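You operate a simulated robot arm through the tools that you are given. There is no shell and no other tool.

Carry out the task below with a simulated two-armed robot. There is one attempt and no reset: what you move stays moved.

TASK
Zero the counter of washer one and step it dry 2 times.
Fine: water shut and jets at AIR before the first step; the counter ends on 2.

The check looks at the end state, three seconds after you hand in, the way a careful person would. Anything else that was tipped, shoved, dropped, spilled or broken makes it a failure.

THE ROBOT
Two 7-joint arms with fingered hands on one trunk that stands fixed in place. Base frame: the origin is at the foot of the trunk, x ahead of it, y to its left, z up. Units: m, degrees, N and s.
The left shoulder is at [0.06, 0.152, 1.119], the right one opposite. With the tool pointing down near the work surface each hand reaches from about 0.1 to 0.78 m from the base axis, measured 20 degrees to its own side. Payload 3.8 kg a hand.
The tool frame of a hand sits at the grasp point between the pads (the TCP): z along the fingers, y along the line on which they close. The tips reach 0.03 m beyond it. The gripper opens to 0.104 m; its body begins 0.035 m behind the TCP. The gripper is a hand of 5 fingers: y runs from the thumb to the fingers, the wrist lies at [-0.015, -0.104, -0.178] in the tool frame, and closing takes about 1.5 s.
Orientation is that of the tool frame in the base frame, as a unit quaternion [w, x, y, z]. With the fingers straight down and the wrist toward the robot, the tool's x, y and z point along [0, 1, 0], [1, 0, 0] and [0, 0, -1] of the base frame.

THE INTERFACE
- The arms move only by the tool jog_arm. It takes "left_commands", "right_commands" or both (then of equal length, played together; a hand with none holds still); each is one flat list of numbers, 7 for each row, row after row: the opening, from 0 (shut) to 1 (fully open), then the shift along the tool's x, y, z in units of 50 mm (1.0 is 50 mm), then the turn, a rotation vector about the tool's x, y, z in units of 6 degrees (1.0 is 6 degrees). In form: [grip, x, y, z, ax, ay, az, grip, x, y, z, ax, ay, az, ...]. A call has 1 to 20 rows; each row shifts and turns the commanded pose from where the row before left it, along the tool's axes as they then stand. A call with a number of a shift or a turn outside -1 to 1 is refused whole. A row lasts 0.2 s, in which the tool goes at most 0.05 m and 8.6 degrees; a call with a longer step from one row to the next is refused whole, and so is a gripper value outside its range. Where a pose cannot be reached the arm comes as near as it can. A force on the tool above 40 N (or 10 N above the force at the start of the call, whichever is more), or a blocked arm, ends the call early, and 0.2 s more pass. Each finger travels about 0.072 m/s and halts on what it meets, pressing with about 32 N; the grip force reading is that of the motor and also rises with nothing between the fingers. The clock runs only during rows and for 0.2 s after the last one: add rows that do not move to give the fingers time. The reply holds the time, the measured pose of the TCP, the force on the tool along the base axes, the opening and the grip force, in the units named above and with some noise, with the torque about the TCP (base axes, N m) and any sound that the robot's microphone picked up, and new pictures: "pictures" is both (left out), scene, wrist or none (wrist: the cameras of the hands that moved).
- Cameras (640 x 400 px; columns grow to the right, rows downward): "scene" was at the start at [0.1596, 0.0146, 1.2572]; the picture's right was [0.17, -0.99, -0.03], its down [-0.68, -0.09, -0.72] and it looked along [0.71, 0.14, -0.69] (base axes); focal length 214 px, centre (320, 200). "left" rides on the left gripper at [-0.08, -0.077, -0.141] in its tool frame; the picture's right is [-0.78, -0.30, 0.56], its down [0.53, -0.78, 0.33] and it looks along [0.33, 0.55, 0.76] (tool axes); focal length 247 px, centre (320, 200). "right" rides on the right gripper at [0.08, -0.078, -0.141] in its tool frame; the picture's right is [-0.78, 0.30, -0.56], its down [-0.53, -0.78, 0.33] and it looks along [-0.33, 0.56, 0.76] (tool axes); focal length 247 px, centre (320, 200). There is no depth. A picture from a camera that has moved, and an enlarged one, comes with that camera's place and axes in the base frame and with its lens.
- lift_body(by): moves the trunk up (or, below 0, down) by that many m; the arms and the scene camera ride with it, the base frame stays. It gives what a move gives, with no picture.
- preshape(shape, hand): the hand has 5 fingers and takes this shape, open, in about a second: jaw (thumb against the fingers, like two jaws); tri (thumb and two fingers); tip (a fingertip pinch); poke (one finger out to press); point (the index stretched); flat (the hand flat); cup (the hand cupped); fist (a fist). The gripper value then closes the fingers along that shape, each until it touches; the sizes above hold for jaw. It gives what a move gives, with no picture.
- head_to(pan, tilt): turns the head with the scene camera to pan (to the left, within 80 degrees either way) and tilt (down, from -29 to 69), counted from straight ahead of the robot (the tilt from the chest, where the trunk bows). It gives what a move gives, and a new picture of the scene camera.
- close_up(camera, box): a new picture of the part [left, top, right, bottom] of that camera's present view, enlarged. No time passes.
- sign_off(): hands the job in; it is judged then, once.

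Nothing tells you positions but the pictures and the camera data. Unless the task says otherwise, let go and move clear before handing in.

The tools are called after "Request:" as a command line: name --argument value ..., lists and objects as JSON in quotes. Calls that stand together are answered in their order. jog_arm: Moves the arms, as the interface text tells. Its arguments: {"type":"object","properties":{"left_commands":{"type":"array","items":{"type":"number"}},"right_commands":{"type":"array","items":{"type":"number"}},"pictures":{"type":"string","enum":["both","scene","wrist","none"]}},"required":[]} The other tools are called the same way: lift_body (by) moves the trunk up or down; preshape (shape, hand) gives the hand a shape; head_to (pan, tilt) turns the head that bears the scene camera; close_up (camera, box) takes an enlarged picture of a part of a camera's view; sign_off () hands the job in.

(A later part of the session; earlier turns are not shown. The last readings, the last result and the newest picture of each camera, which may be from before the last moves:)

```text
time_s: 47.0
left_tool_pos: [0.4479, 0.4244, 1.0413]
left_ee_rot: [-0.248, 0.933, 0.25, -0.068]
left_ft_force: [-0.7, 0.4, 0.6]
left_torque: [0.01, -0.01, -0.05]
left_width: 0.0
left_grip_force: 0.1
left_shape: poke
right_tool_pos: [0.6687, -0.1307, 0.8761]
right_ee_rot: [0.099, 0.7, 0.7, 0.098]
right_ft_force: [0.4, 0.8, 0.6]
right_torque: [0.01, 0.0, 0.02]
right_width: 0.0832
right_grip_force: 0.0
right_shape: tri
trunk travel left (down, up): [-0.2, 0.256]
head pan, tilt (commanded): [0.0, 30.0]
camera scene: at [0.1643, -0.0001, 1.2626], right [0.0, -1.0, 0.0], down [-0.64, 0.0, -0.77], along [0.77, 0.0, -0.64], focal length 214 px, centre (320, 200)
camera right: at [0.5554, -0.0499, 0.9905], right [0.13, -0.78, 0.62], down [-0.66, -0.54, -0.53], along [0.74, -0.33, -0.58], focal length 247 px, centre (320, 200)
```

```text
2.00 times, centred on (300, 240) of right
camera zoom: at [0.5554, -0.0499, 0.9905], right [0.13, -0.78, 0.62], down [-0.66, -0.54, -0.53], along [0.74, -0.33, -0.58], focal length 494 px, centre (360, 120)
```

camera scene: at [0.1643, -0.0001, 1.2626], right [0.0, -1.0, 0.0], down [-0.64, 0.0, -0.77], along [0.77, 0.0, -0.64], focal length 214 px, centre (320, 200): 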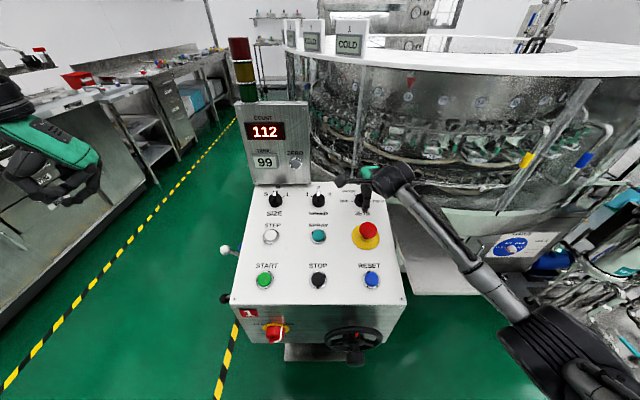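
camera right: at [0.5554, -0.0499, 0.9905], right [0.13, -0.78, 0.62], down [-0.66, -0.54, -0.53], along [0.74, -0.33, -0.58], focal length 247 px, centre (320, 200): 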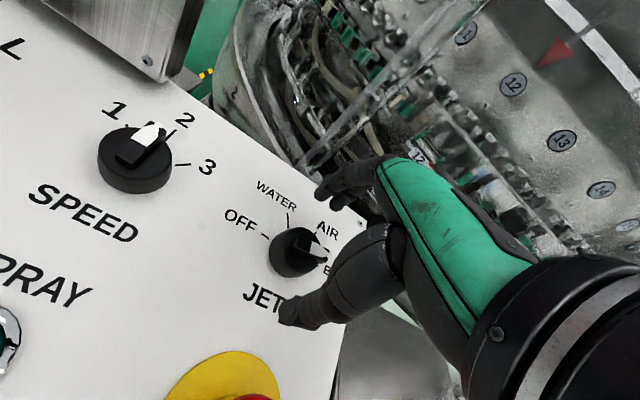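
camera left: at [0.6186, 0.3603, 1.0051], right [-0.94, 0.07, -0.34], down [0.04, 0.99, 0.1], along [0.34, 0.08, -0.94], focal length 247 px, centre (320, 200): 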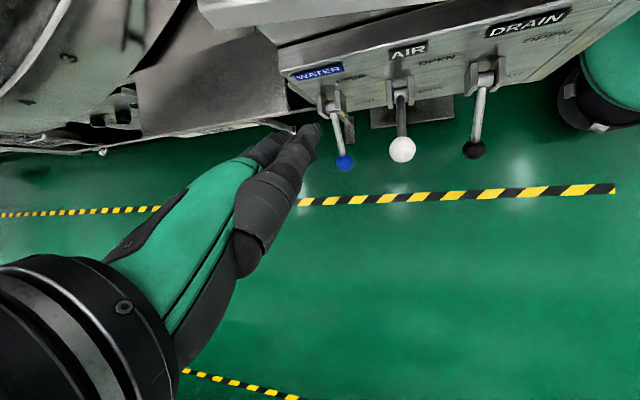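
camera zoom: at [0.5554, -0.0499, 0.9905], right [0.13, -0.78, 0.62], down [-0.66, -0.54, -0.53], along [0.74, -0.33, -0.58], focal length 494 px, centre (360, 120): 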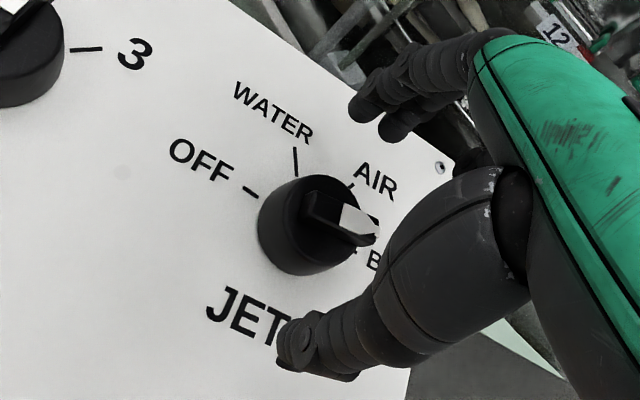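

The call was refused because I miscounted the numbers, so nothing moved. I'll send the same descent and close with the right row length.

Request:
jog_arm --right_commands '[0.8, 0, 0.04, 0.3, 0, 0, 0, 0.6, 0, 0, 0, 0, 0, 0, 0.4, 0, 0, 0, 0, 0, 0, 0.2, 0, 0, 0, 0, 0, 0, 0, 0, 0, 0, 0, 0, 0, 0, 0, 0, 0, 0, 0, 0]' --pictures "both"

Request:
close_up --camera "right" --box '[180, 140, 420, 340]'

```text
time_s: 48.4
left_tool_pos: [0.445, 0.4253, 1.0421]
left_ee_rot: [-0.248, 0.933, 0.251, -0.066]
left_ft_force: [-0.4, -0.4, -0.9]
left_torque: [0.01, 0.06, 0.02]
left_width: 0.0
left_grip_force: 0.1
left_shape: poke
right_tool_pos: [0.6747, -0.1299, 0.8619]
right_ee_rot: [0.098, 0.7, 0.7, 0.098]
right_ft_force: [-2.7, 0.5, -1.5]
right_torque: [0.01, 0.1, 0.02]
right_width: 0.0297
right_grip_force: 32.0
right_shape: tri
trunk travel left (down, up): [-0.2, 0.256]
head pan, tilt (commanded): [0.0, 30.0]
camera scene: at [0.1635, -0.0003, 1.2627], right [0.0, -1.0, 0.0], down [-0.64, 0.0, -0.77], along [0.77, 0.0, -0.64], focal length 214 px, centre (320, 200)
camera right: at [0.5611, -0.0497, 0.9768], right [0.13, -0.78, 0.62], down [-0.66, -0.54, -0.53], along [0.74, -0.33, -0.58], focal length 247 px, centre (320, 200)
```

scene: 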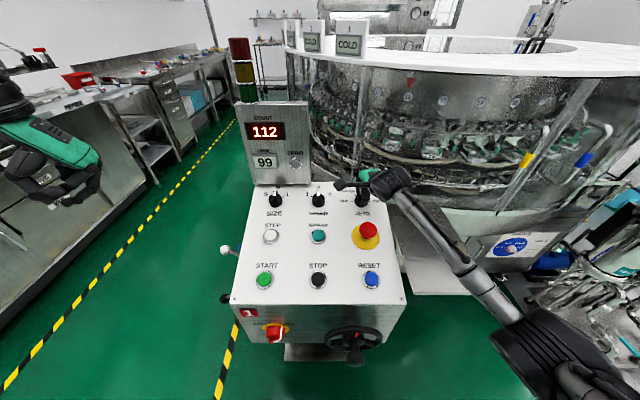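
right: 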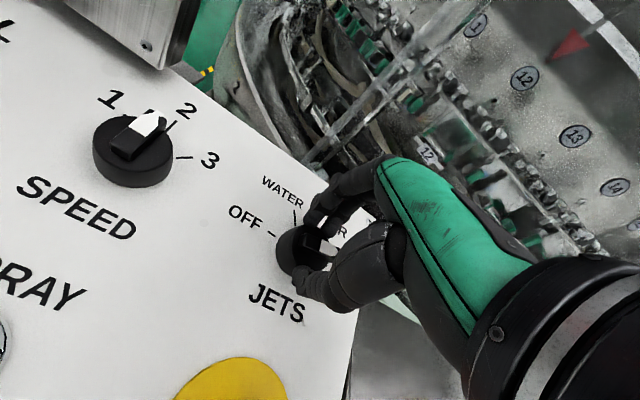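

```text
2.00 times, centred on (300, 240) of right
camera zoom: at [0.5611, -0.0497, 0.9768], right [0.13, -0.78, 0.62], down [-0.66, -0.54, -0.53], along [0.74, -0.33, -0.58], focal length 494 px, centre (360, 120)
```

zoom: 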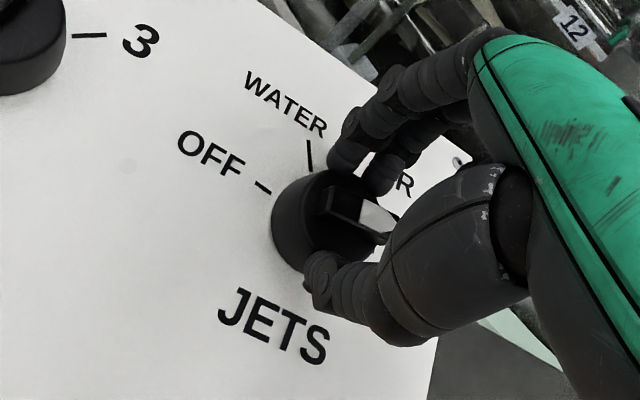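

The grip is on the knob body with 32 N and small side forces. I'll start turning counter-clockwise, 30° first.

Request:
jog_arm --right_commands '[0, 0, 0, 0, 0, 0, -1, 0, 0, 0, 0, 0, 0, -1, 0, 0, 0, 0, 0, 0, -1, 0, 0, 0, 0, 0, 0, -1, 0, 0, 0, 0, 0, 0, -1]' --pictures "both"

Request:
close_up --camera "right" --box '[180, 140, 420, 340]'

Request:
close_up --camera "scene" --box '[330, 140, 420, 240]'

```text
time_s: 49.6
left_tool_pos: [0.447, 0.4251, 1.0414]
left_ee_rot: [-0.248, 0.933, 0.25, -0.067]
left_ft_force: [0.2, 0.7, -0.5]
left_torque: [0.03, 0.04, 0.01]
left_width: 0.0001
left_grip_force: 0.0
left_shape: poke
right_tool_pos: [0.6752, -0.13, 0.8627]
right_ee_rot: [0.121, 0.494, 0.858, 0.07]
right_ft_force: [-2.2, 2.2, -1.9]
right_torque: [0.08, 0.06, 0.03]
right_width: 0.0297
right_grip_force: 32.1
right_shape: tri
trunk travel left (down, up): [-0.2, 0.256]
head pan, tilt (commanded): [0.0, 30.0]
camera scene: at [0.1636, 0.0, 1.2627], right [0.0, -1.0, 0.0], down [-0.64, 0.0, -0.77], along [0.77, 0.0, -0.64], focal length 214 px, centre (320, 200)
camera right: at [0.5323, -0.0996, 0.9685], right [0.47, -0.52, 0.71], down [-0.3, -0.85, -0.43], along [0.83, -0.01, -0.55], focal length 247 px, centre (320, 200)
```

scene: 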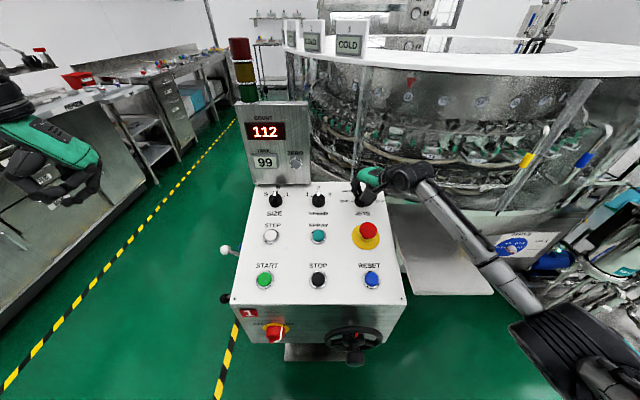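
right: 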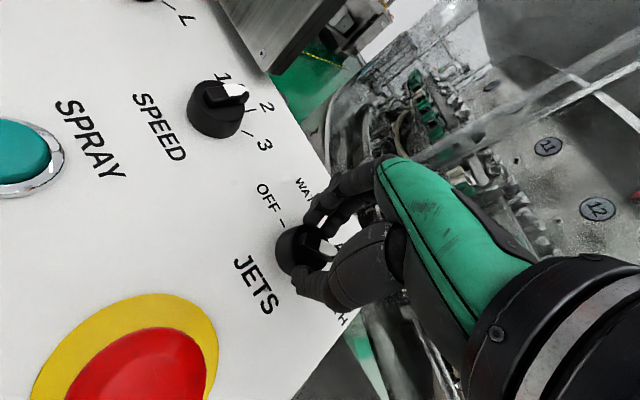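

```text
2.00 times, centred on (300, 240) of right
camera zoom: at [0.5323, -0.0996, 0.9685], right [0.47, -0.52, 0.71], down [-0.3, -0.85, -0.43], along [0.83, -0.01, -0.55], focal length 494 px, centre (360, 120)
```

zoom: 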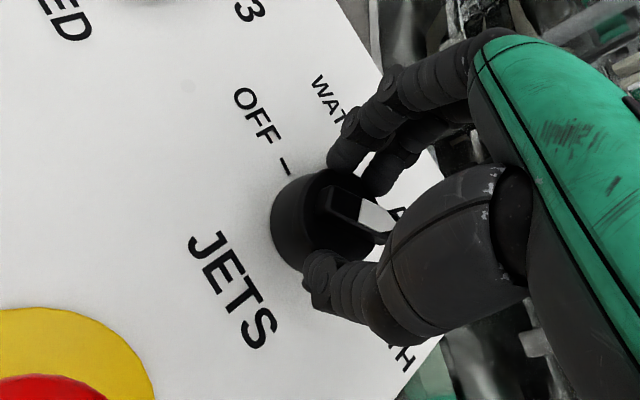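

```text
4.00 times, centred on (375, 190) of scene
camera zoom: at [0.1636, 0.0, 1.2627], right [0.0, -1.0, 0.0], down [-0.64, 0.0, -0.77], along [0.77, 0.0, -0.64], focal length 858 px, centre (100, 240)
```

zoom: 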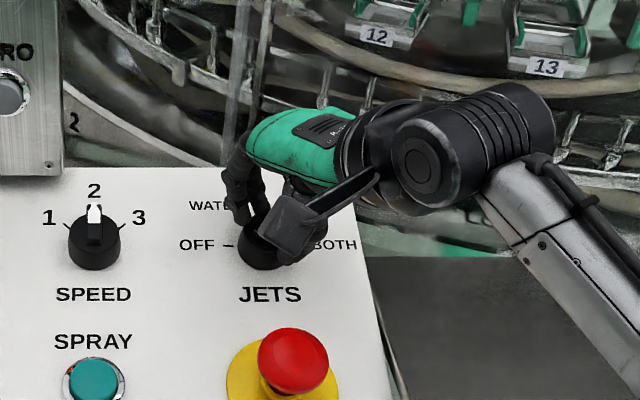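

The knob turns with the hand without slipping. I'll turn the other 30°.

Request:
jog_arm --right_commands '[0, 0, 0, 0, 0, 0, -1, 0, 0, 0, 0, 0, 0, -1, 0, 0, 0, 0, 0, 0, -1, 0, 0, 0, 0, 0, 0, -1, 0, 0, 0, 0, 0, 0, -1]' --pictures "both"

Request:
close_up --camera "right" --box '[180, 140, 420, 340]'

Request:
close_up --camera "scene" --box '[330, 140, 420, 240]'

```text
time_s: 50.8
left_tool_pos: [0.446, 0.4253, 1.0396]
left_ee_rot: [-0.248, 0.933, 0.25, -0.066]
left_ft_force: [-0.7, 0.5, -0.5]
left_torque: [0.03, 0.01, -0.02]
left_width: 0.0001
left_grip_force: 0.1
left_shape: poke
right_tool_pos: [0.6736, -0.1308, 0.8631]
right_ee_rot: [0.135, 0.256, 0.957, 0.035]
right_ft_force: [-0.7, 3.2, -1.4]
right_torque: [0.14, 0.0, 0.0]
right_width: 0.0295
right_grip_force: 31.8
right_shape: tri
trunk travel left (down, up): [-0.2, 0.256]
head pan, tilt (commanded): [0.0, 30.0]
camera scene: at [0.1639, 0.0001, 1.2627], right [0.0, -1.0, 0.0], down [-0.64, 0.0, -0.77], along [0.77, 0.0, -0.64], focal length 214 px, centre (320, 200)
camera right: at [0.5317, -0.1571, 0.9688], right [0.64, -0.13, 0.76], down [0.17, -0.94, -0.3], along [0.75, 0.32, -0.58], focal length 247 px, centre (320, 200)
```

scene: 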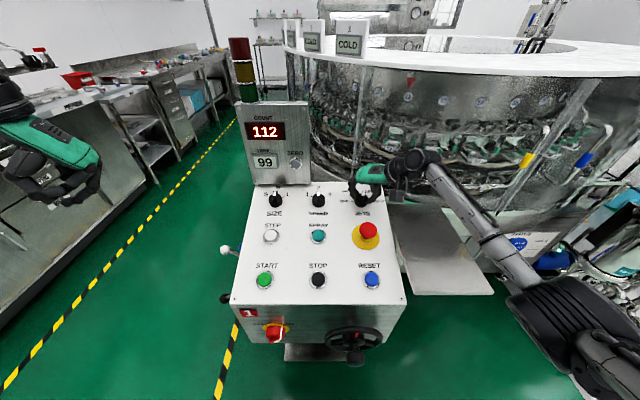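
right: 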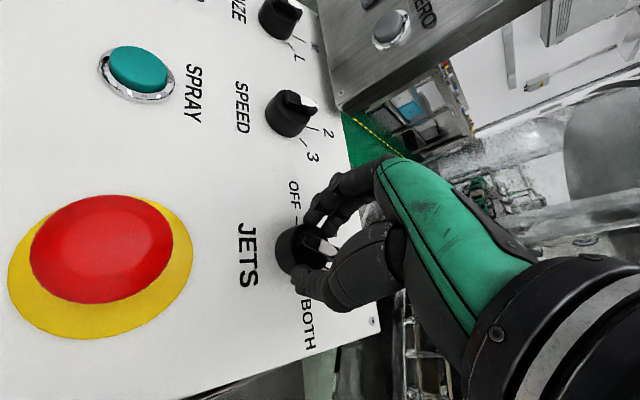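

```text
2.00 times, centred on (300, 240) of right
camera zoom: at [0.5317, -0.1571, 0.9688], right [0.64, -0.13, 0.76], down [0.17, -0.94, -0.3], along [0.75, 0.32, -0.58], focal length 494 px, centre (360, 120)
```

zoom: 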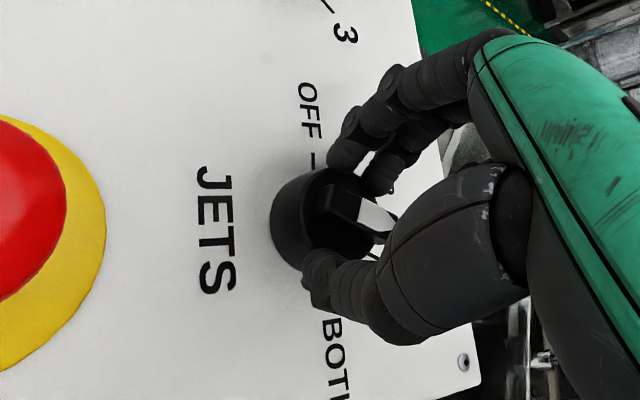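

```text
4.00 times, centred on (375, 190) of scene
camera zoom: at [0.1639, 0.0001, 1.2627], right [0.0, -1.0, 0.0], down [-0.64, 0.0, -0.77], along [0.77, 0.0, -0.64], focal length 858 px, centre (100, 240)
```

zoom: 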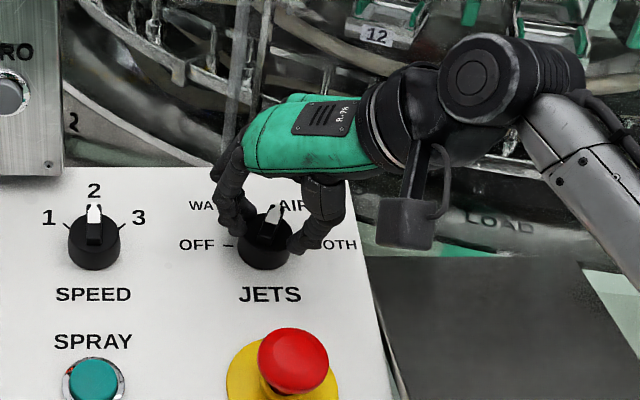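

The knob has turned a full 60° and the pointer now looks toward AIR. I'll open the fingers and check.

Request:
jog_arm --right_commands '[0.3, 0, 0, 0, 0, 0, 0, 0.5, 0, 0, 0, 0, 0, 0, 0.7, 0, 0, 0, 0, 0, 0, 0.8, 0, 0, 0, 0, 0, 0, 0.8, 0, 0, 0, 0, 0, 0]' --pictures "wrist"

Request:
close_up --camera "right" --box '[180, 140, 420, 340]'

Request:
close_up --camera "scene" --box '[330, 140, 420, 240]'

```text
time_s: 52.0
left_tool_pos: [0.4457, 0.4239, 1.0416]
left_ee_rot: [-0.248, 0.933, 0.251, -0.066]
left_ft_force: [0.0, 0.9, -0.5]
left_torque: [0.04, 0.03, 0.03]
left_width: 0.0001
left_grip_force: 0.0
left_shape: poke
right_tool_pos: [0.6736, -0.1301, 0.8629]
right_ee_rot: [0.135, 0.256, 0.957, 0.036]
right_ft_force: [0.2, 0.2, 0.2]
right_torque: [-0.01, -0.01, -0.01]
right_width: 0.0829
right_grip_force: 0.1
right_shape: tri
trunk travel left (down, up): [-0.2, 0.256]
head pan, tilt (commanded): [0.0, 30.0]
camera right: at [0.5316, -0.1573, 0.9688], right [0.63, -0.13, 0.76], down [0.16, -0.94, -0.3], along [0.76, 0.31, -0.58], focal length 247 px, centre (320, 200)
```

right: 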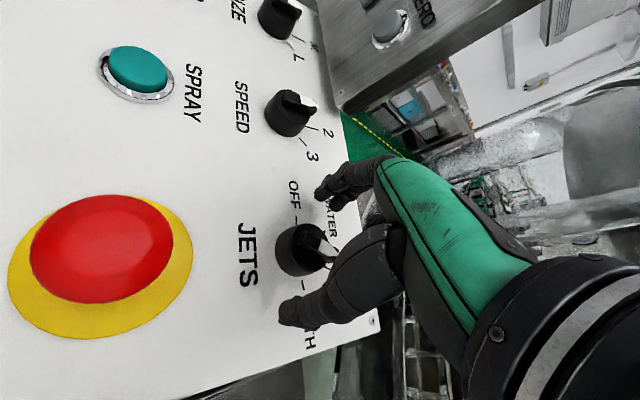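

```text
2.00 times, centred on (300, 240) of right
camera zoom: at [0.5316, -0.1573, 0.9688], right [0.63, -0.13, 0.76], down [0.16, -0.94, -0.3], along [0.76, 0.31, -0.58], focal length 494 px, centre (360, 120)
```

zoom: 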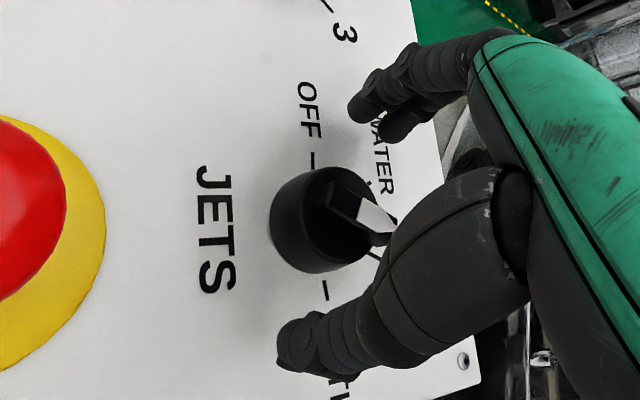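

```text
4.00 times, centred on (375, 190) of scene
camera zoom: at [0.1638, -0.0003, 1.2627], right [0.0, -1.0, 0.0], down [-0.64, 0.0, -0.77], along [0.77, 0.0, -0.64], focal length 858 px, centre (100, 240)
```

zoom: 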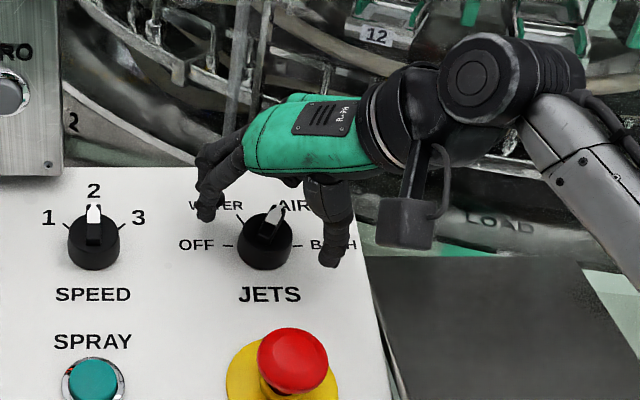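

Request:
jog_arm --right_commands '[0.8, 0, 0, -0.6, 0, 0, 0, 0.8, 0, 0, -0.9, 0, 0, 0, 0.8, 0, 0, -0.9, 0, 0, 0, 0.8, 0, 0, -0.9, 0, 0, 0, 0.8, 0, 0, -0.9, 0, 0, 0, 0.8, 0, -0.9, 0, 0, 0, 0, 0.8, 0, -0.9, 0, 0, 0, 0, 0.8, 0, -0.9, 0, 0, 0, 0]' --pictures "both"

Request:
close_up --camera "scene" --box '[330, 170, 400, 230]'

Request:
close_up --camera "right" --box '[200, 120, 400, 280]'

```text
time_s: 53.8
left_tool_pos: [0.4447, 0.4252, 1.0428]
left_ee_rot: [-0.249, 0.934, 0.25, -0.065]
left_ft_force: [0.6, -0.9, 0.2]
left_torque: [0.0, -0.02, 0.0]
left_width: 0.0
left_grip_force: 0.0
left_shape: poke
right_tool_pos: [0.5488, -0.2505, 1.0454]
right_ee_rot: [0.134, 0.255, 0.957, 0.036]
right_ft_force: [0.3, -1.2, -1.1]
right_torque: [0.01, 0.02, -0.01]
right_width: 0.083
right_grip_force: 0.1
right_shape: tri
trunk travel left (down, up): [-0.2, 0.256]
head pan, tilt (commanded): [0.0, 30.0]
camera scene: at [0.1628, -0.0013, 1.2629], right [0.0, -1.0, 0.0], down [-0.64, 0.0, -0.77], along [0.77, 0.0, -0.64], focal length 214 px, centre (320, 200)
camera right: at [0.4067, -0.278, 1.1504], right [0.63, -0.13, 0.76], down [0.17, -0.94, -0.3], along [0.76, 0.32, -0.57], focal length 247 px, centre (320, 200)
```

scene: 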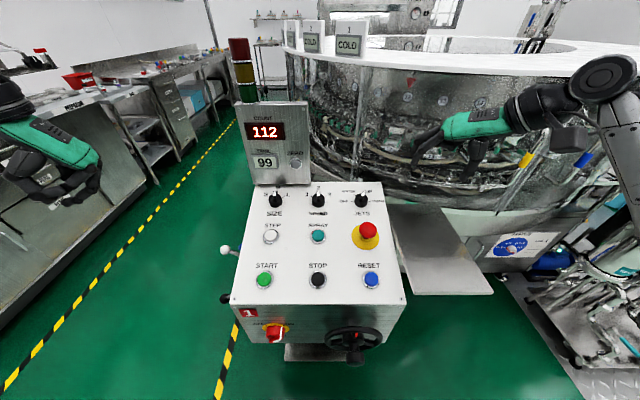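
right: 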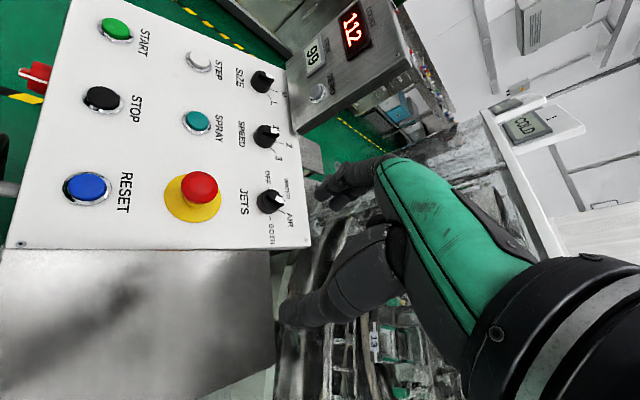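

```text
6.67 times, centred on (365, 200) of scene
camera zoom: at [0.1628, -0.0013, 1.2629], right [0.0, -1.0, 0.0], down [-0.64, 0.0, -0.77], along [0.77, 0.0, -0.64], focal length 1430 px, centre (20, 200)
```

zoom: 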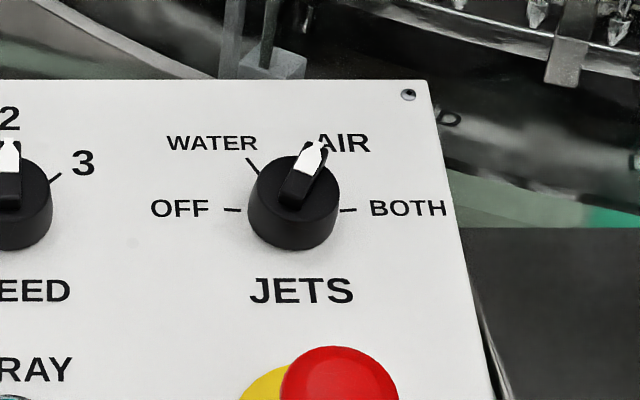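

```text
2.50 times, centred on (300, 200) of right
camera zoom: at [0.4067, -0.278, 1.1504], right [0.63, -0.13, 0.76], down [0.17, -0.94, -0.3], along [0.76, 0.32, -0.57], focal length 617 px, centre (370, 200)
```

zoom: 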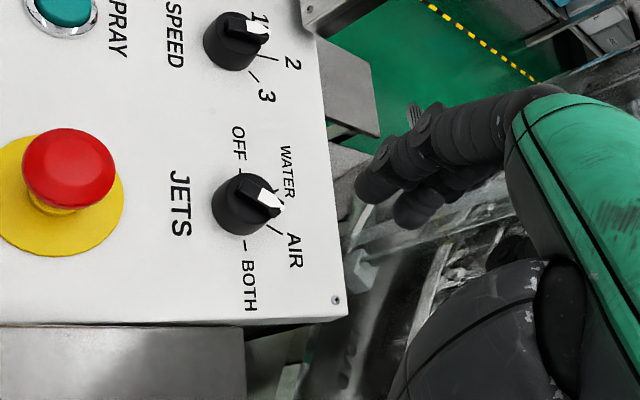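

Request:
close_up --camera "right" --box '[240, 170, 304, 234]'

Request:
close_up --camera "scene" --box '[335, 176, 391, 216]'

```text
6.25 times, centred on (272, 202) of right
camera zoom: at [0.4067, -0.278, 1.1504], right [0.63, -0.13, 0.76], down [0.17, -0.94, -0.3], along [0.76, 0.32, -0.57], focal length 1544 px, centre (620, 188)
```

zoom: 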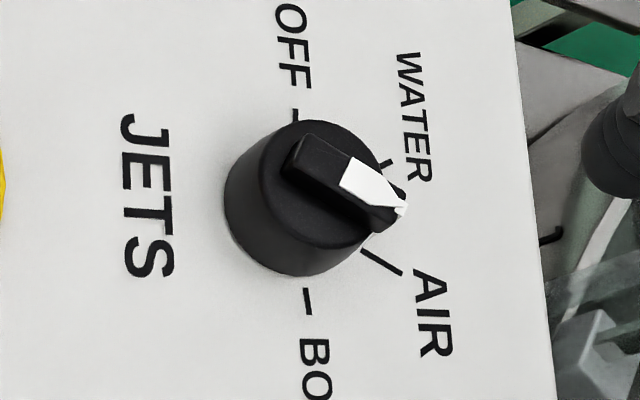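

```text
10.00 times, centred on (363, 196) of scene
camera zoom: at [0.1628, -0.0013, 1.2629], right [0.0, -1.0, 0.0], down [-0.64, 0.0, -0.77], along [0.77, 0.0, -0.64], focal length 2145 px, centre (-110, 240)
```

zoom: 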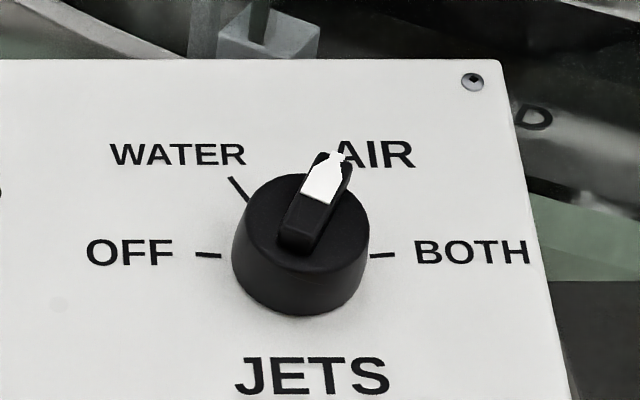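

The pointer reads close to AIR but seems roughly 5° past it. I'll go back over the knob along the same path and look from closer up before deciding on a small correction.

Request:
jog_arm --right_commands '[0.8, 0, 0.9, 0, 0, 0, 0, 0.8, 0, 0.9, 0, 0, 0, 0, 0.8, 0, 0.9, 0, 0, 0, 0, 0.8, 0, 0, 0.9, 0, 0, 0, 0.8, 0, 0, 0.9, 0, 0, 0, 0.8, 0, 0, 0.7, 0, 0, 0]' --pictures "wrist"

Request:
close_up --camera "right" --box '[190, 160, 340, 310]'

Request:
close_up --camera "right" --box '[240, 180, 330, 270]'

```text
time_s: 55.2
left_tool_pos: [0.4462, 0.4251, 1.0414]
left_ee_rot: [-0.248, 0.933, 0.25, -0.068]
left_ft_force: [0.4, -0.3, 0.1]
left_torque: [-0.01, -0.01, -0.02]
left_width: 0.0
left_grip_force: 0.0
left_shape: poke
right_tool_pos: [0.6541, -0.1314, 0.9441]
right_ee_rot: [0.135, 0.256, 0.957, 0.036]
right_ft_force: [-0.5, -0.4, -0.3]
right_torque: [-0.03, -0.01, 0.01]
right_width: 0.0828
right_grip_force: 0.1
right_shape: tri
trunk travel left (down, up): [-0.2, 0.256]
head pan, tilt (commanded): [0.0, 30.0]
camera right: at [0.5109, -0.1586, 1.05], right [0.63, -0.13, 0.76], down [0.16, -0.94, -0.3], along [0.76, 0.31, -0.57], focal length 247 px, centre (320, 200)
```

right: 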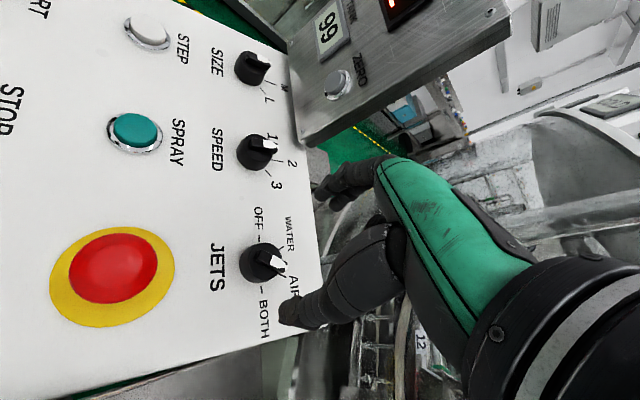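

```text
2.67 times, centred on (265, 235) of right
camera zoom: at [0.5109, -0.1586, 1.05], right [0.63, -0.13, 0.76], down [0.16, -0.94, -0.3], along [0.76, 0.31, -0.57], focal length 659 px, centre (467, 107)
```

zoom: 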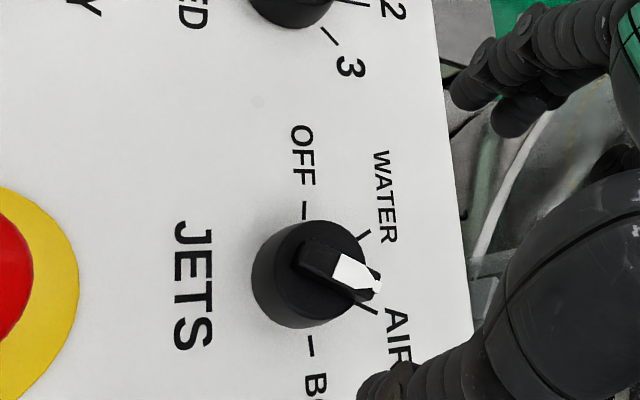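

```text
4.44 times, centred on (285, 225) of right
camera zoom: at [0.5109, -0.1586, 1.05], right [0.63, -0.13, 0.76], down [0.16, -0.94, -0.3], along [0.76, 0.31, -0.57], focal length 1098 px, centre (476, 89)
```

zoom: 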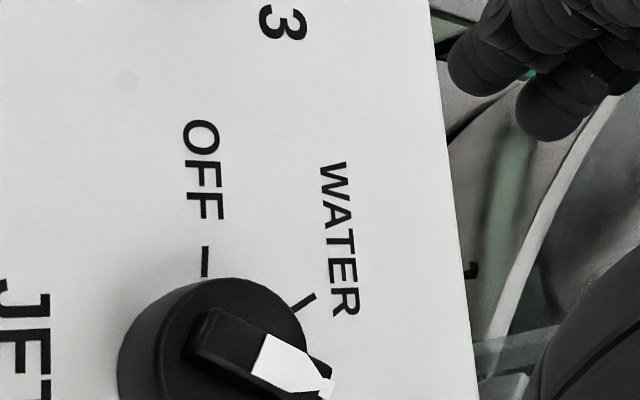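

A closer measurement puts the pointer at about 63° and the AIR mark at about 60–62°, so JETS is on AIR and needs no correction. I'll back the right hand away and bring the left poke hand round to face forward for the ZERO button.

Request:
jog_arm --right_commands '[0.8, 0, 0, -0.9, 0, 0, 0, 0.8, 0, 0, -0.9, 0, 0, 0, 0.8, 0, 0, -0.7, 0, 0, 0, 0.8, 0, -0.9, 0, 0, 0, 0, 0.8, 0, -0.9, 0, 0, 0, 0, 0.8, 0, -0.9, 0, 0, 0, 0, 0.8, 0, -0.9, 0, 0, 0, 0, 0.8, 0, 0, 0, 0, 0, 0, 0.8, 0, 0, 0, 0, 0, 0, 0.8, 0, 0, 0, 0, 0, 0, 0.8, 0, 0, 0, 0, 0, 0, 0.8, 0, 0, 0, 0, 0, 0, 0.8, 0, 0, 0, 0, 0, 0, 0.8, 0, 0, 0, 0, 0, 0, 0.8, 0, 0, 0, 0, 0, 0]' --left_commands '[1, 0, 0, 0, -0.99, 0, 0, 1, 0, 0, 0, -0.99, 0, 0, 1, 0, 0, 0, -0.99, 0, 0, 1, 0, 0, 0, -0.99, 0, 0, 1, 0, 0, 0, -0.99, 0, 0, 1, 0, 0, 0, 0, 0, -1, 1, 0, 0, 0, 0, 0, -1, 1, 0, 0, 0, 0, 0, -1, 1, 0, 0, 0, 0, 0, -1, 1, 0, 0, 0, 0, 0, -1, 1, 0, 0, 0, 0, 0, -1, 1, 0, 0, 0, 0, 0, -1, 1, 0, 0, 0, 0, 0, -1, 1, 0, 0, 0, 0, 0, -1, 1, 0, 0, 0, 0, 0, -1]' --pictures "scene"

Request:
jog_arm --left_commands '[1, 0, 0, 0, -0.917, 0, 0, 1, 0, 0, 0, -0.917, 0, 0, 1, 0, 0, 0, -0.917, 0, 0, 1, 0, 0, 0, -0.917, 0, 0, 1, 0, 0, 0, -0.917, 0, 0, 1, 0, 0, 0, -0.917, 0, 0, 1, 0, 0, 0, -0.917, 0, 0, 1, 0, 0, 0, -0.917, 0, 0, 1, 0, 0, 0, -0.917, 0, 0, 1, 0, 0, 0, -0.917, 0, 0]' --pictures "both"

```text
time_s: 58.4
left_tool_pos: [0.4467, 0.4248, 1.0416]
left_ee_rot: [-0.001, 0.707, 0.708, 0.001]
left_ft_force: [0.2, -0.1, 0.4]
left_torque: [0.0, -0.02, 0.04]
left_width: 0.0
left_grip_force: 0.0
left_shape: poke
right_tool_pos: [0.5307, -0.2859, 1.0391]
right_ee_rot: [0.135, 0.256, 0.957, 0.036]
right_ft_force: [0.1, 0.0, 0.0]
right_torque: [0.02, -0.01, -0.02]
right_width: 0.0832
right_grip_force: 0.0
right_shape: tri
trunk travel left (down, up): [-0.2, 0.256]
head pan, tilt (commanded): [0.0, 30.0]
camera scene: at [0.1636, -0.0006, 1.2628], right [0.0, -1.0, 0.0], down [-0.64, 0.0, -0.77], along [0.77, 0.0, -0.64], focal length 214 px, centre (320, 200)
```

scene: 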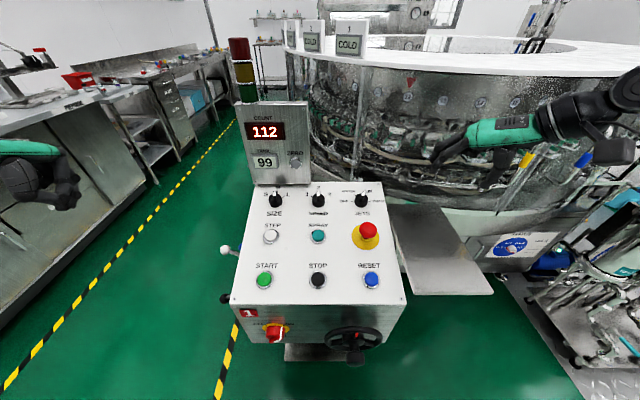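

```text
time_s: 60.6
left_tool_pos: [0.446, 0.4246, 1.0411]
left_ee_rot: [0.326, 0.627, 0.627, 0.327]
left_ft_force: [0.3, 0.3, 0.5]
left_torque: [-0.01, 0.01, 0.01]
left_width: 0.0002
left_grip_force: 0.0
left_shape: poke
right_tool_pos: [0.5304, -0.2841, 1.0392]
right_ee_rot: [0.135, 0.256, 0.956, 0.036]
right_ft_force: [0.5, 0.4, -0.1]
right_torque: [0.01, -0.02, 0.01]
right_width: 0.0831
right_grip_force: 0.0
right_shape: tri
trunk travel left (down, up): [-0.2, 0.256]
head pan, tilt (commanded): [0.0, 30.0]
camera scene: at [0.1636, -0.0002, 1.2627], right [0.0, -1.0, 0.0], down [-0.64, 0.0, -0.77], along [0.77, 0.0, -0.64], focal length 214 px, centre (320, 200)
camera left: at [0.2862, 0.3441, 1.0591], right [0.29, -0.78, -0.56], down [-0.17, 0.54, -0.83], along [0.94, 0.33, 0.02], focal length 247 px, centre (320, 200)
```

scene: 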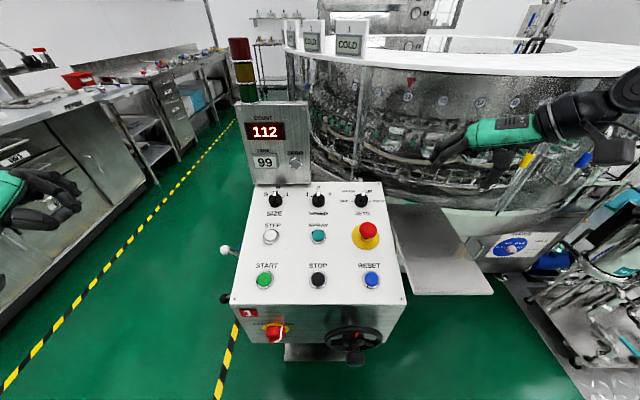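
left: 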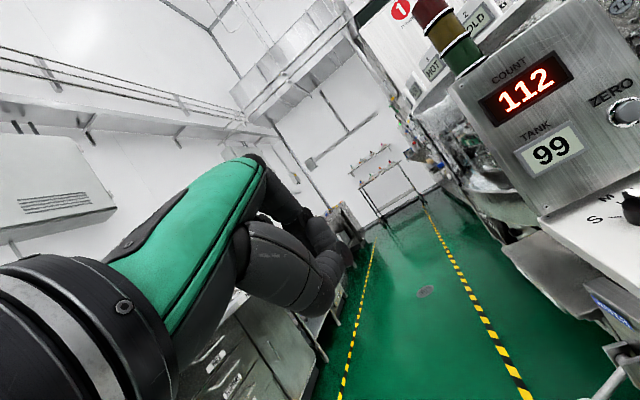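

The left finger now points forward and down. ZERO is near [0.73, 0.073, 0.934] on an almost vertical face. I'll move the left hand in front of it at a safe height.

Request:
jog_arm --left_commands '[1, -0.762, 0.16, 0.306, 0, 0, 0, 1, -0.762, 0.16, 0.306, 0, 0, 0, 1, -0.762, 0.16, 0.306, 0, 0, 0, 1, -0.762, 0.16, 0.306, 0, 0, 0, 1, -0.762, 0.16, 0.306, 0, 0, 0, 1, -0.762, 0.16, 0.306, 0, 0, 0, 1, -0.762, 0.16, 0.306, 0, 0, 0, 1, -0.762, 0.16, 0.306, 0, 0, 0, 1, -0.762, 0.16, 0.306, 0, 0, 0]' --pictures "both"

Request:
close_up --camera "left" --box '[220, 100, 460, 300]'

Request:
close_up --camera "scene" --box '[220, 80, 380, 200]'

```text
time_s: 62.6
left_tool_pos: [0.6007, 0.0798, 1.0201]
left_ee_rot: [0.325, 0.627, 0.628, 0.327]
left_ft_force: [-0.6, 0.2, 0.5]
left_torque: [0.02, -0.03, -0.03]
left_width: 0.0
left_grip_force: 0.1
left_shape: poke
right_tool_pos: [0.5316, -0.2853, 1.0383]
right_ee_rot: [0.133, 0.256, 0.957, 0.037]
right_ft_force: [0.0, -0.6, -0.1]
right_torque: [0.02, 0.03, 0.01]
right_width: 0.0831
right_grip_force: 0.1
right_shape: tri
trunk travel left (down, up): [-0.2, 0.256]
head pan, tilt (commanded): [0.0, 30.0]
camera scene: at [0.1646, -0.0017, 1.2626], right [0.0, -1.0, 0.0], down [-0.64, 0.0, -0.77], along [0.77, 0.0, -0.64], focal length 214 px, centre (320, 200)
camera left: at [0.4415, -0.001, 1.0376], right [0.29, -0.77, -0.56], down [-0.18, 0.54, -0.83], along [0.94, 0.34, 0.02], focal length 247 px, centre (320, 200)
```

scene: 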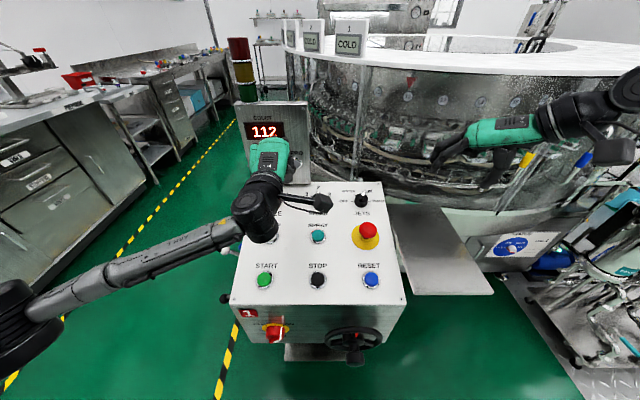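
left: 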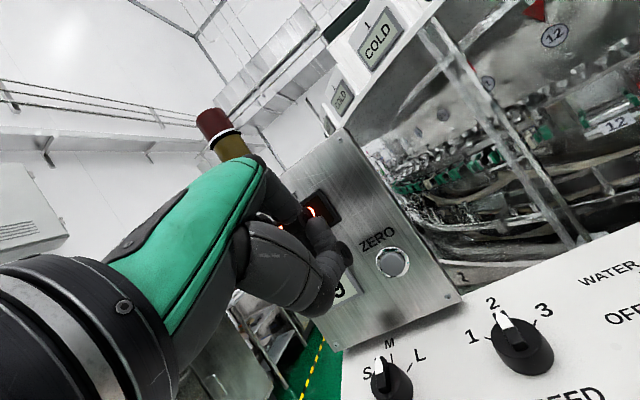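

```text
2.00 times, centred on (340, 200) of left
camera zoom: at [0.4415, -0.001, 1.0376], right [0.29, -0.77, -0.56], down [-0.18, 0.54, -0.83], along [0.94, 0.34, 0.02], focal length 494 px, centre (280, 200)
```

zoom: 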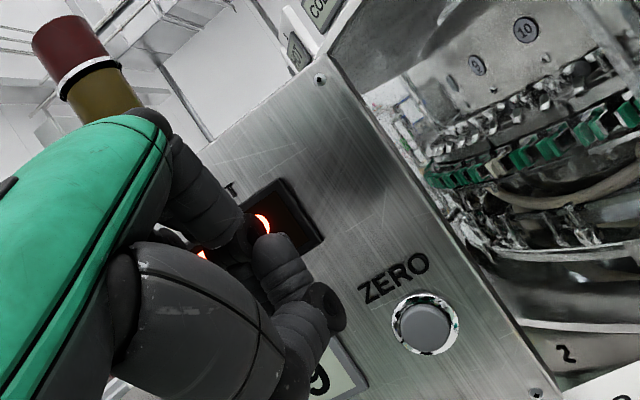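

```text
3.33 times, centred on (300, 140) of scene
camera zoom: at [0.1646, -0.0017, 1.2626], right [0.0, -1.0, 0.0], down [-0.64, 0.0, -0.77], along [0.77, 0.0, -0.64], focal length 715 px, centre (387, 400)
```

zoom: 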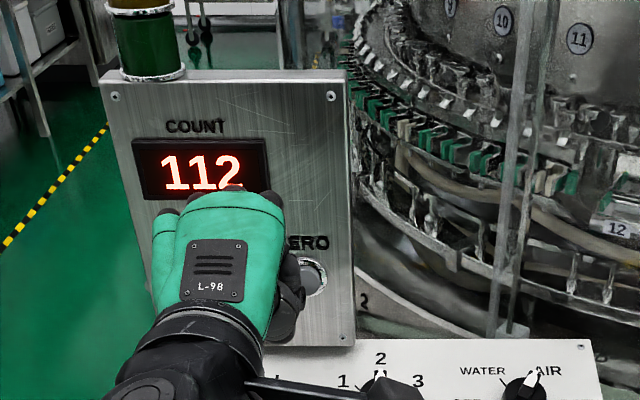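

Request:
jog_arm --left_commands '[1, 0, -0.134, 0.617, 0, 0, 0, 1, 0, -0.134, 0.617, 0, 0, 0, 1, 0, -0.134, 0.617, 0, 0, 0]' --pictures "wrist"

Request:
close_up --camera "left" --box '[220, 100, 460, 300]'

Request:
close_up --camera "scene" --box '[220, 80, 380, 200]'

```text
time_s: 63.4
left_tool_pos: [0.6659, 0.0804, 0.95]
left_ee_rot: [0.325, 0.628, 0.627, 0.327]
left_ft_force: [0.3, -0.6, 0.1]
left_torque: [-0.02, 0.02, -0.02]
left_width: 0.0001
left_grip_force: 0.2
left_shape: poke
right_tool_pos: [0.5304, -0.2857, 1.0387]
right_ee_rot: [0.135, 0.257, 0.956, 0.036]
right_ft_force: [-0.6, -0.3, 0.0]
right_torque: [0.03, 0.03, 0.0]
right_width: 0.083
right_grip_force: 0.1
right_shape: tri
trunk travel left (down, up): [-0.2, 0.256]
head pan, tilt (commanded): [0.0, 30.0]
camera left: at [0.5058, 0.0004, 0.9679], right [0.29, -0.77, -0.56], down [-0.17, 0.54, -0.83], along [0.94, 0.33, 0.02], focal length 247 px, centre (320, 200)
```

left: 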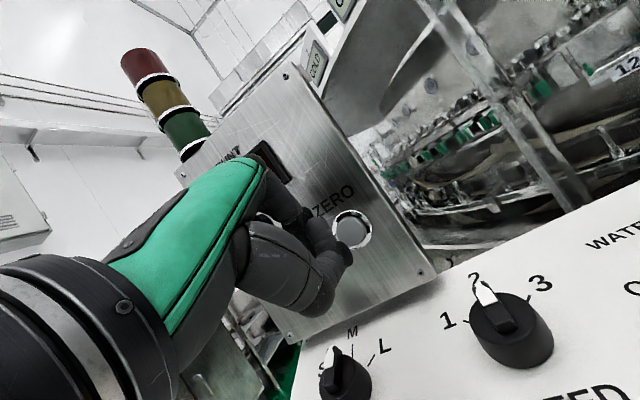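

```text
2.00 times, centred on (340, 200) of left
camera zoom: at [0.5058, 0.0004, 0.9679], right [0.29, -0.77, -0.56], down [-0.17, 0.54, -0.83], along [0.94, 0.33, 0.02], focal length 494 px, centre (280, 200)
```

zoom: 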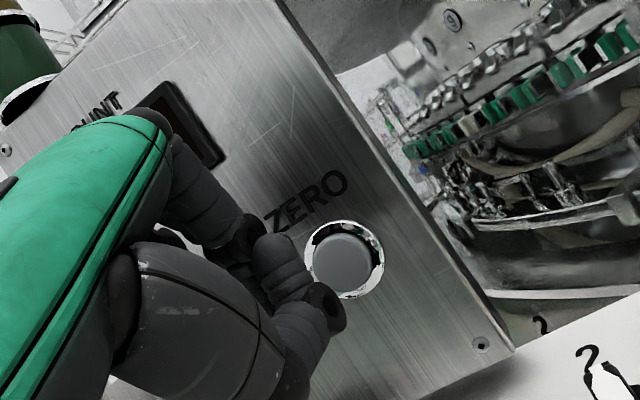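

```text
3.33 times, centred on (300, 140) of scene
camera zoom: at [0.1642, -0.0007, 1.2626], right [0.0, -1.0, 0.0], down [-0.64, 0.0, -0.77], along [0.77, 0.0, -0.64], focal length 715 px, centre (387, 400)
```

zoom: 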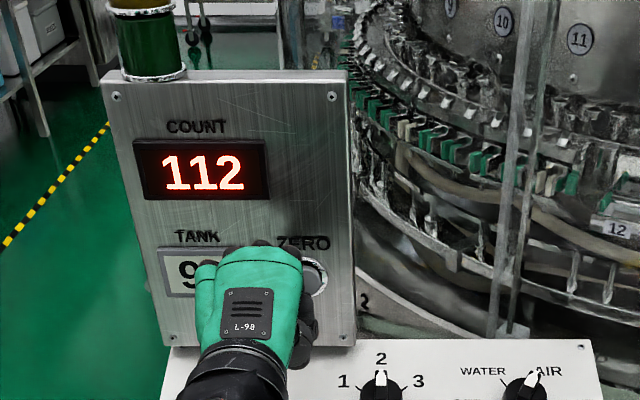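

The fingertip is about 3–4 cm in front of the ZERO cap and within a few millimetres in height and sideways. I'll move straight forward in small steps and watch the force.

Request:
jog_arm --left_commands '[1, -0.04, 0.115, 0.164, 0, 0, 0, 1, 0, 0.115, 0.164, 0, 0, 0, 1, 0, 0.057, 0.082, 0, 0, 0]' --pictures "wrist"

Request:
close_up --camera "left" --box '[260, 150, 420, 290]'

```text
time_s: 64.2
left_tool_pos: [0.6907, 0.0801, 0.9506]
left_ee_rot: [0.325, 0.628, 0.627, 0.326]
left_ft_force: [0.2, -1.1, -0.5]
left_torque: [0.01, 0.0, 0.01]
left_width: 0.0
left_grip_force: 0.0
left_shape: poke
right_tool_pos: [0.5298, -0.2852, 1.0385]
right_ee_rot: [0.135, 0.256, 0.957, 0.036]
right_ft_force: [-1.0, -0.6, 0.3]
right_torque: [0.0, 0.0, 0.04]
right_width: 0.0833
right_grip_force: 0.0
right_shape: tri
trunk travel left (down, up): [-0.2, 0.256]
head pan, tilt (commanded): [0.0, 30.0]
camera left: at [0.5299, -0.0007, 0.9695], right [0.29, -0.78, -0.56], down [-0.17, 0.54, -0.83], along [0.94, 0.33, 0.02], focal length 247 px, centre (320, 200)
```

left: 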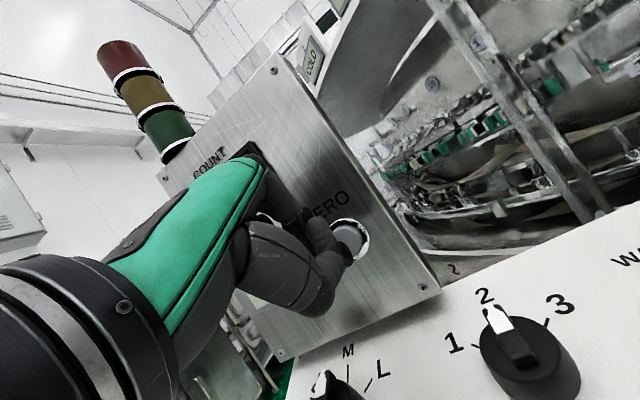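

```text
2.86 times, centred on (340, 220) of left
camera zoom: at [0.5299, -0.0007, 0.9695], right [0.29, -0.78, -0.56], down [-0.17, 0.54, -0.83], along [0.94, 0.33, 0.02], focal length 706 px, centre (263, 143)
```

zoom: 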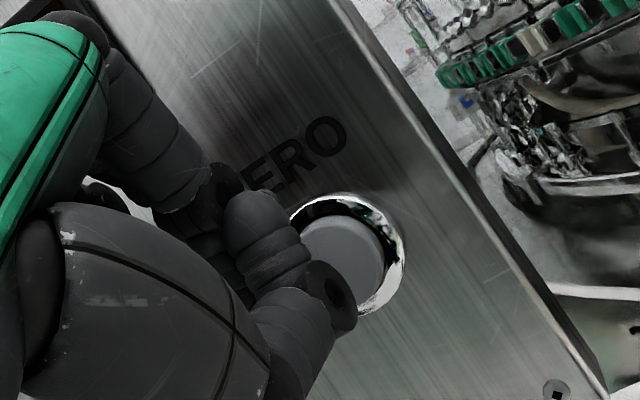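

Request:
jog_arm --left_commands '[1, -0.06, 0.046, 0.066, 0, 0, 0, 1, 0, 0.046, 0.066, 0, 0, 0, 1, 0, 0.046, 0.066, 0, 0, 0]' --pictures "wrist"

Request:
close_up --camera "scene" --box '[220, 80, 380, 200]'

Request:
close_up --camera "left" --box '[260, 150, 420, 290]'

```text
time_s: 65.0
left_tool_pos: [0.7008, 0.0783, 0.9508]
left_ee_rot: [0.325, 0.628, 0.628, 0.327]
left_ft_force: [-1.4, 0.1, 0.0]
left_torque: [-0.02, 0.02, 0.01]
left_width: 0.0
left_grip_force: 0.1
left_shape: poke
right_tool_pos: [0.5291, -0.2864, 1.0394]
right_ee_rot: [0.135, 0.256, 0.956, 0.035]
right_ft_force: [0.7, -0.4, -0.3]
right_torque: [0.03, -0.01, 0.0]
right_width: 0.0831
right_grip_force: 0.0
right_shape: tri
trunk travel left (down, up): [-0.2, 0.256]
head pan, tilt (commanded): [0.0, 30.0]
camera left: at [0.5421, -0.003, 0.9693], right [0.29, -0.78, -0.56], down [-0.17, 0.54, -0.83], along [0.94, 0.33, 0.02], focal length 247 px, centre (320, 200)
```

left: 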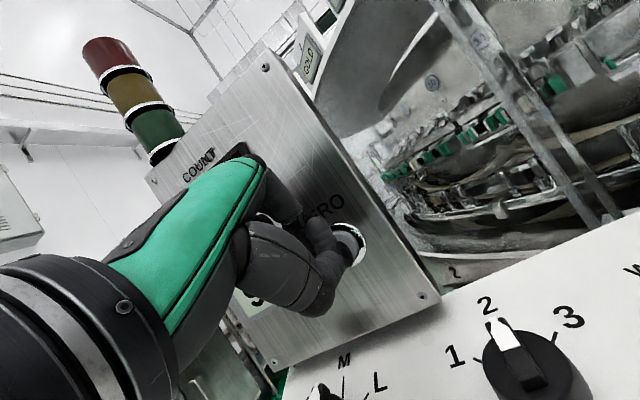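

```text
3.33 times, centred on (300, 140) of scene
camera zoom: at [0.1636, -0.0006, 1.2628], right [0.0, -1.0, 0.0], down [-0.64, 0.0, -0.77], along [0.77, 0.0, -0.64], focal length 715 px, centre (387, 400)
```

zoom: 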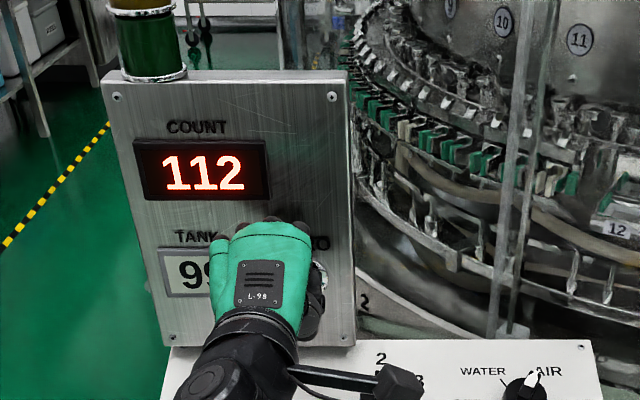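

```text
2.86 times, centred on (340, 220) of left
camera zoom: at [0.5421, -0.003, 0.9693], right [0.29, -0.78, -0.56], down [-0.17, 0.54, -0.83], along [0.94, 0.33, 0.02], focal length 706 px, centre (263, 143)
```

zoom: 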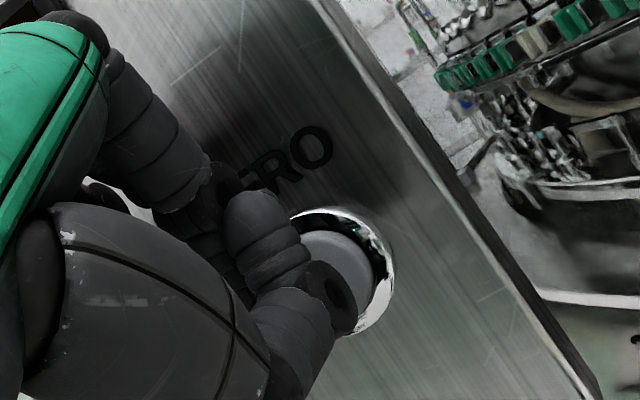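

Request:
jog_arm --left_commands '[1, -0.04, 0.046, 0.066, 0, 0, 0, 1, 0, 0.046, 0.066, 0, 0, 0]' --pictures "scene"

Request:
close_up --camera "left" --box '[260, 150, 420, 290]'

```text
time_s: 65.6
left_tool_pos: [0.7092, 0.0748, 0.9523]
left_ee_rot: [0.326, 0.628, 0.627, 0.326]
left_ft_force: [-3.6, 0.4, 0.8]
left_torque: [0.02, 0.04, 0.03]
left_width: 0.0
left_grip_force: 0.0
left_shape: poke
right_tool_pos: [0.5294, -0.286, 1.0403]
right_ee_rot: [0.134, 0.256, 0.957, 0.035]
right_ft_force: [0.1, -0.6, 0.2]
right_torque: [0.04, -0.03, -0.01]
right_width: 0.0829
right_grip_force: 0.1
right_shape: tri
trunk travel left (down, up): [-0.2, 0.256]
head pan, tilt (commanded): [0.0, 30.0]
heard: click
camera scene: at [0.1627, -0.0004, 1.2629], right [0.0, -1.0, 0.0], down [-0.64, 0.0, -0.77], along [0.77, 0.0, -0.64], focal length 214 px, centre (320, 200)
```

scene: 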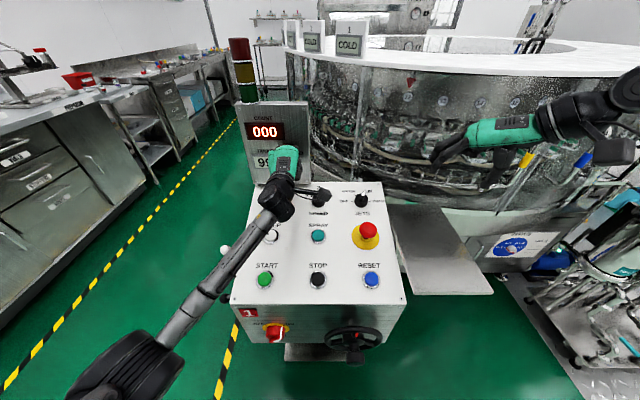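

```text
2.86 times, centred on (340, 220) of left
camera zoom: at [0.5488, -0.0053, 0.9695], right [0.29, -0.78, -0.56], down [-0.17, 0.54, -0.83], along [0.94, 0.33, 0.02], focal length 706 px, centre (263, 143)
```

zoom: 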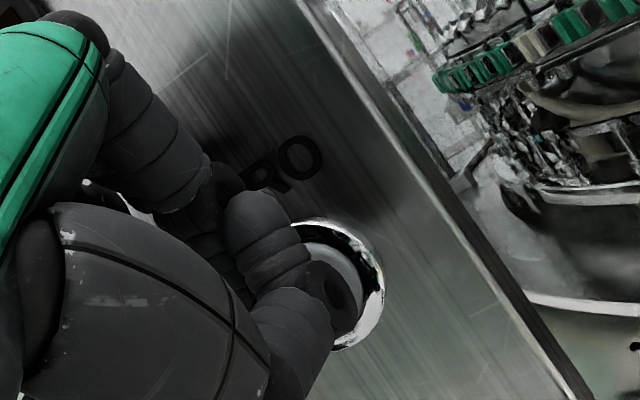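

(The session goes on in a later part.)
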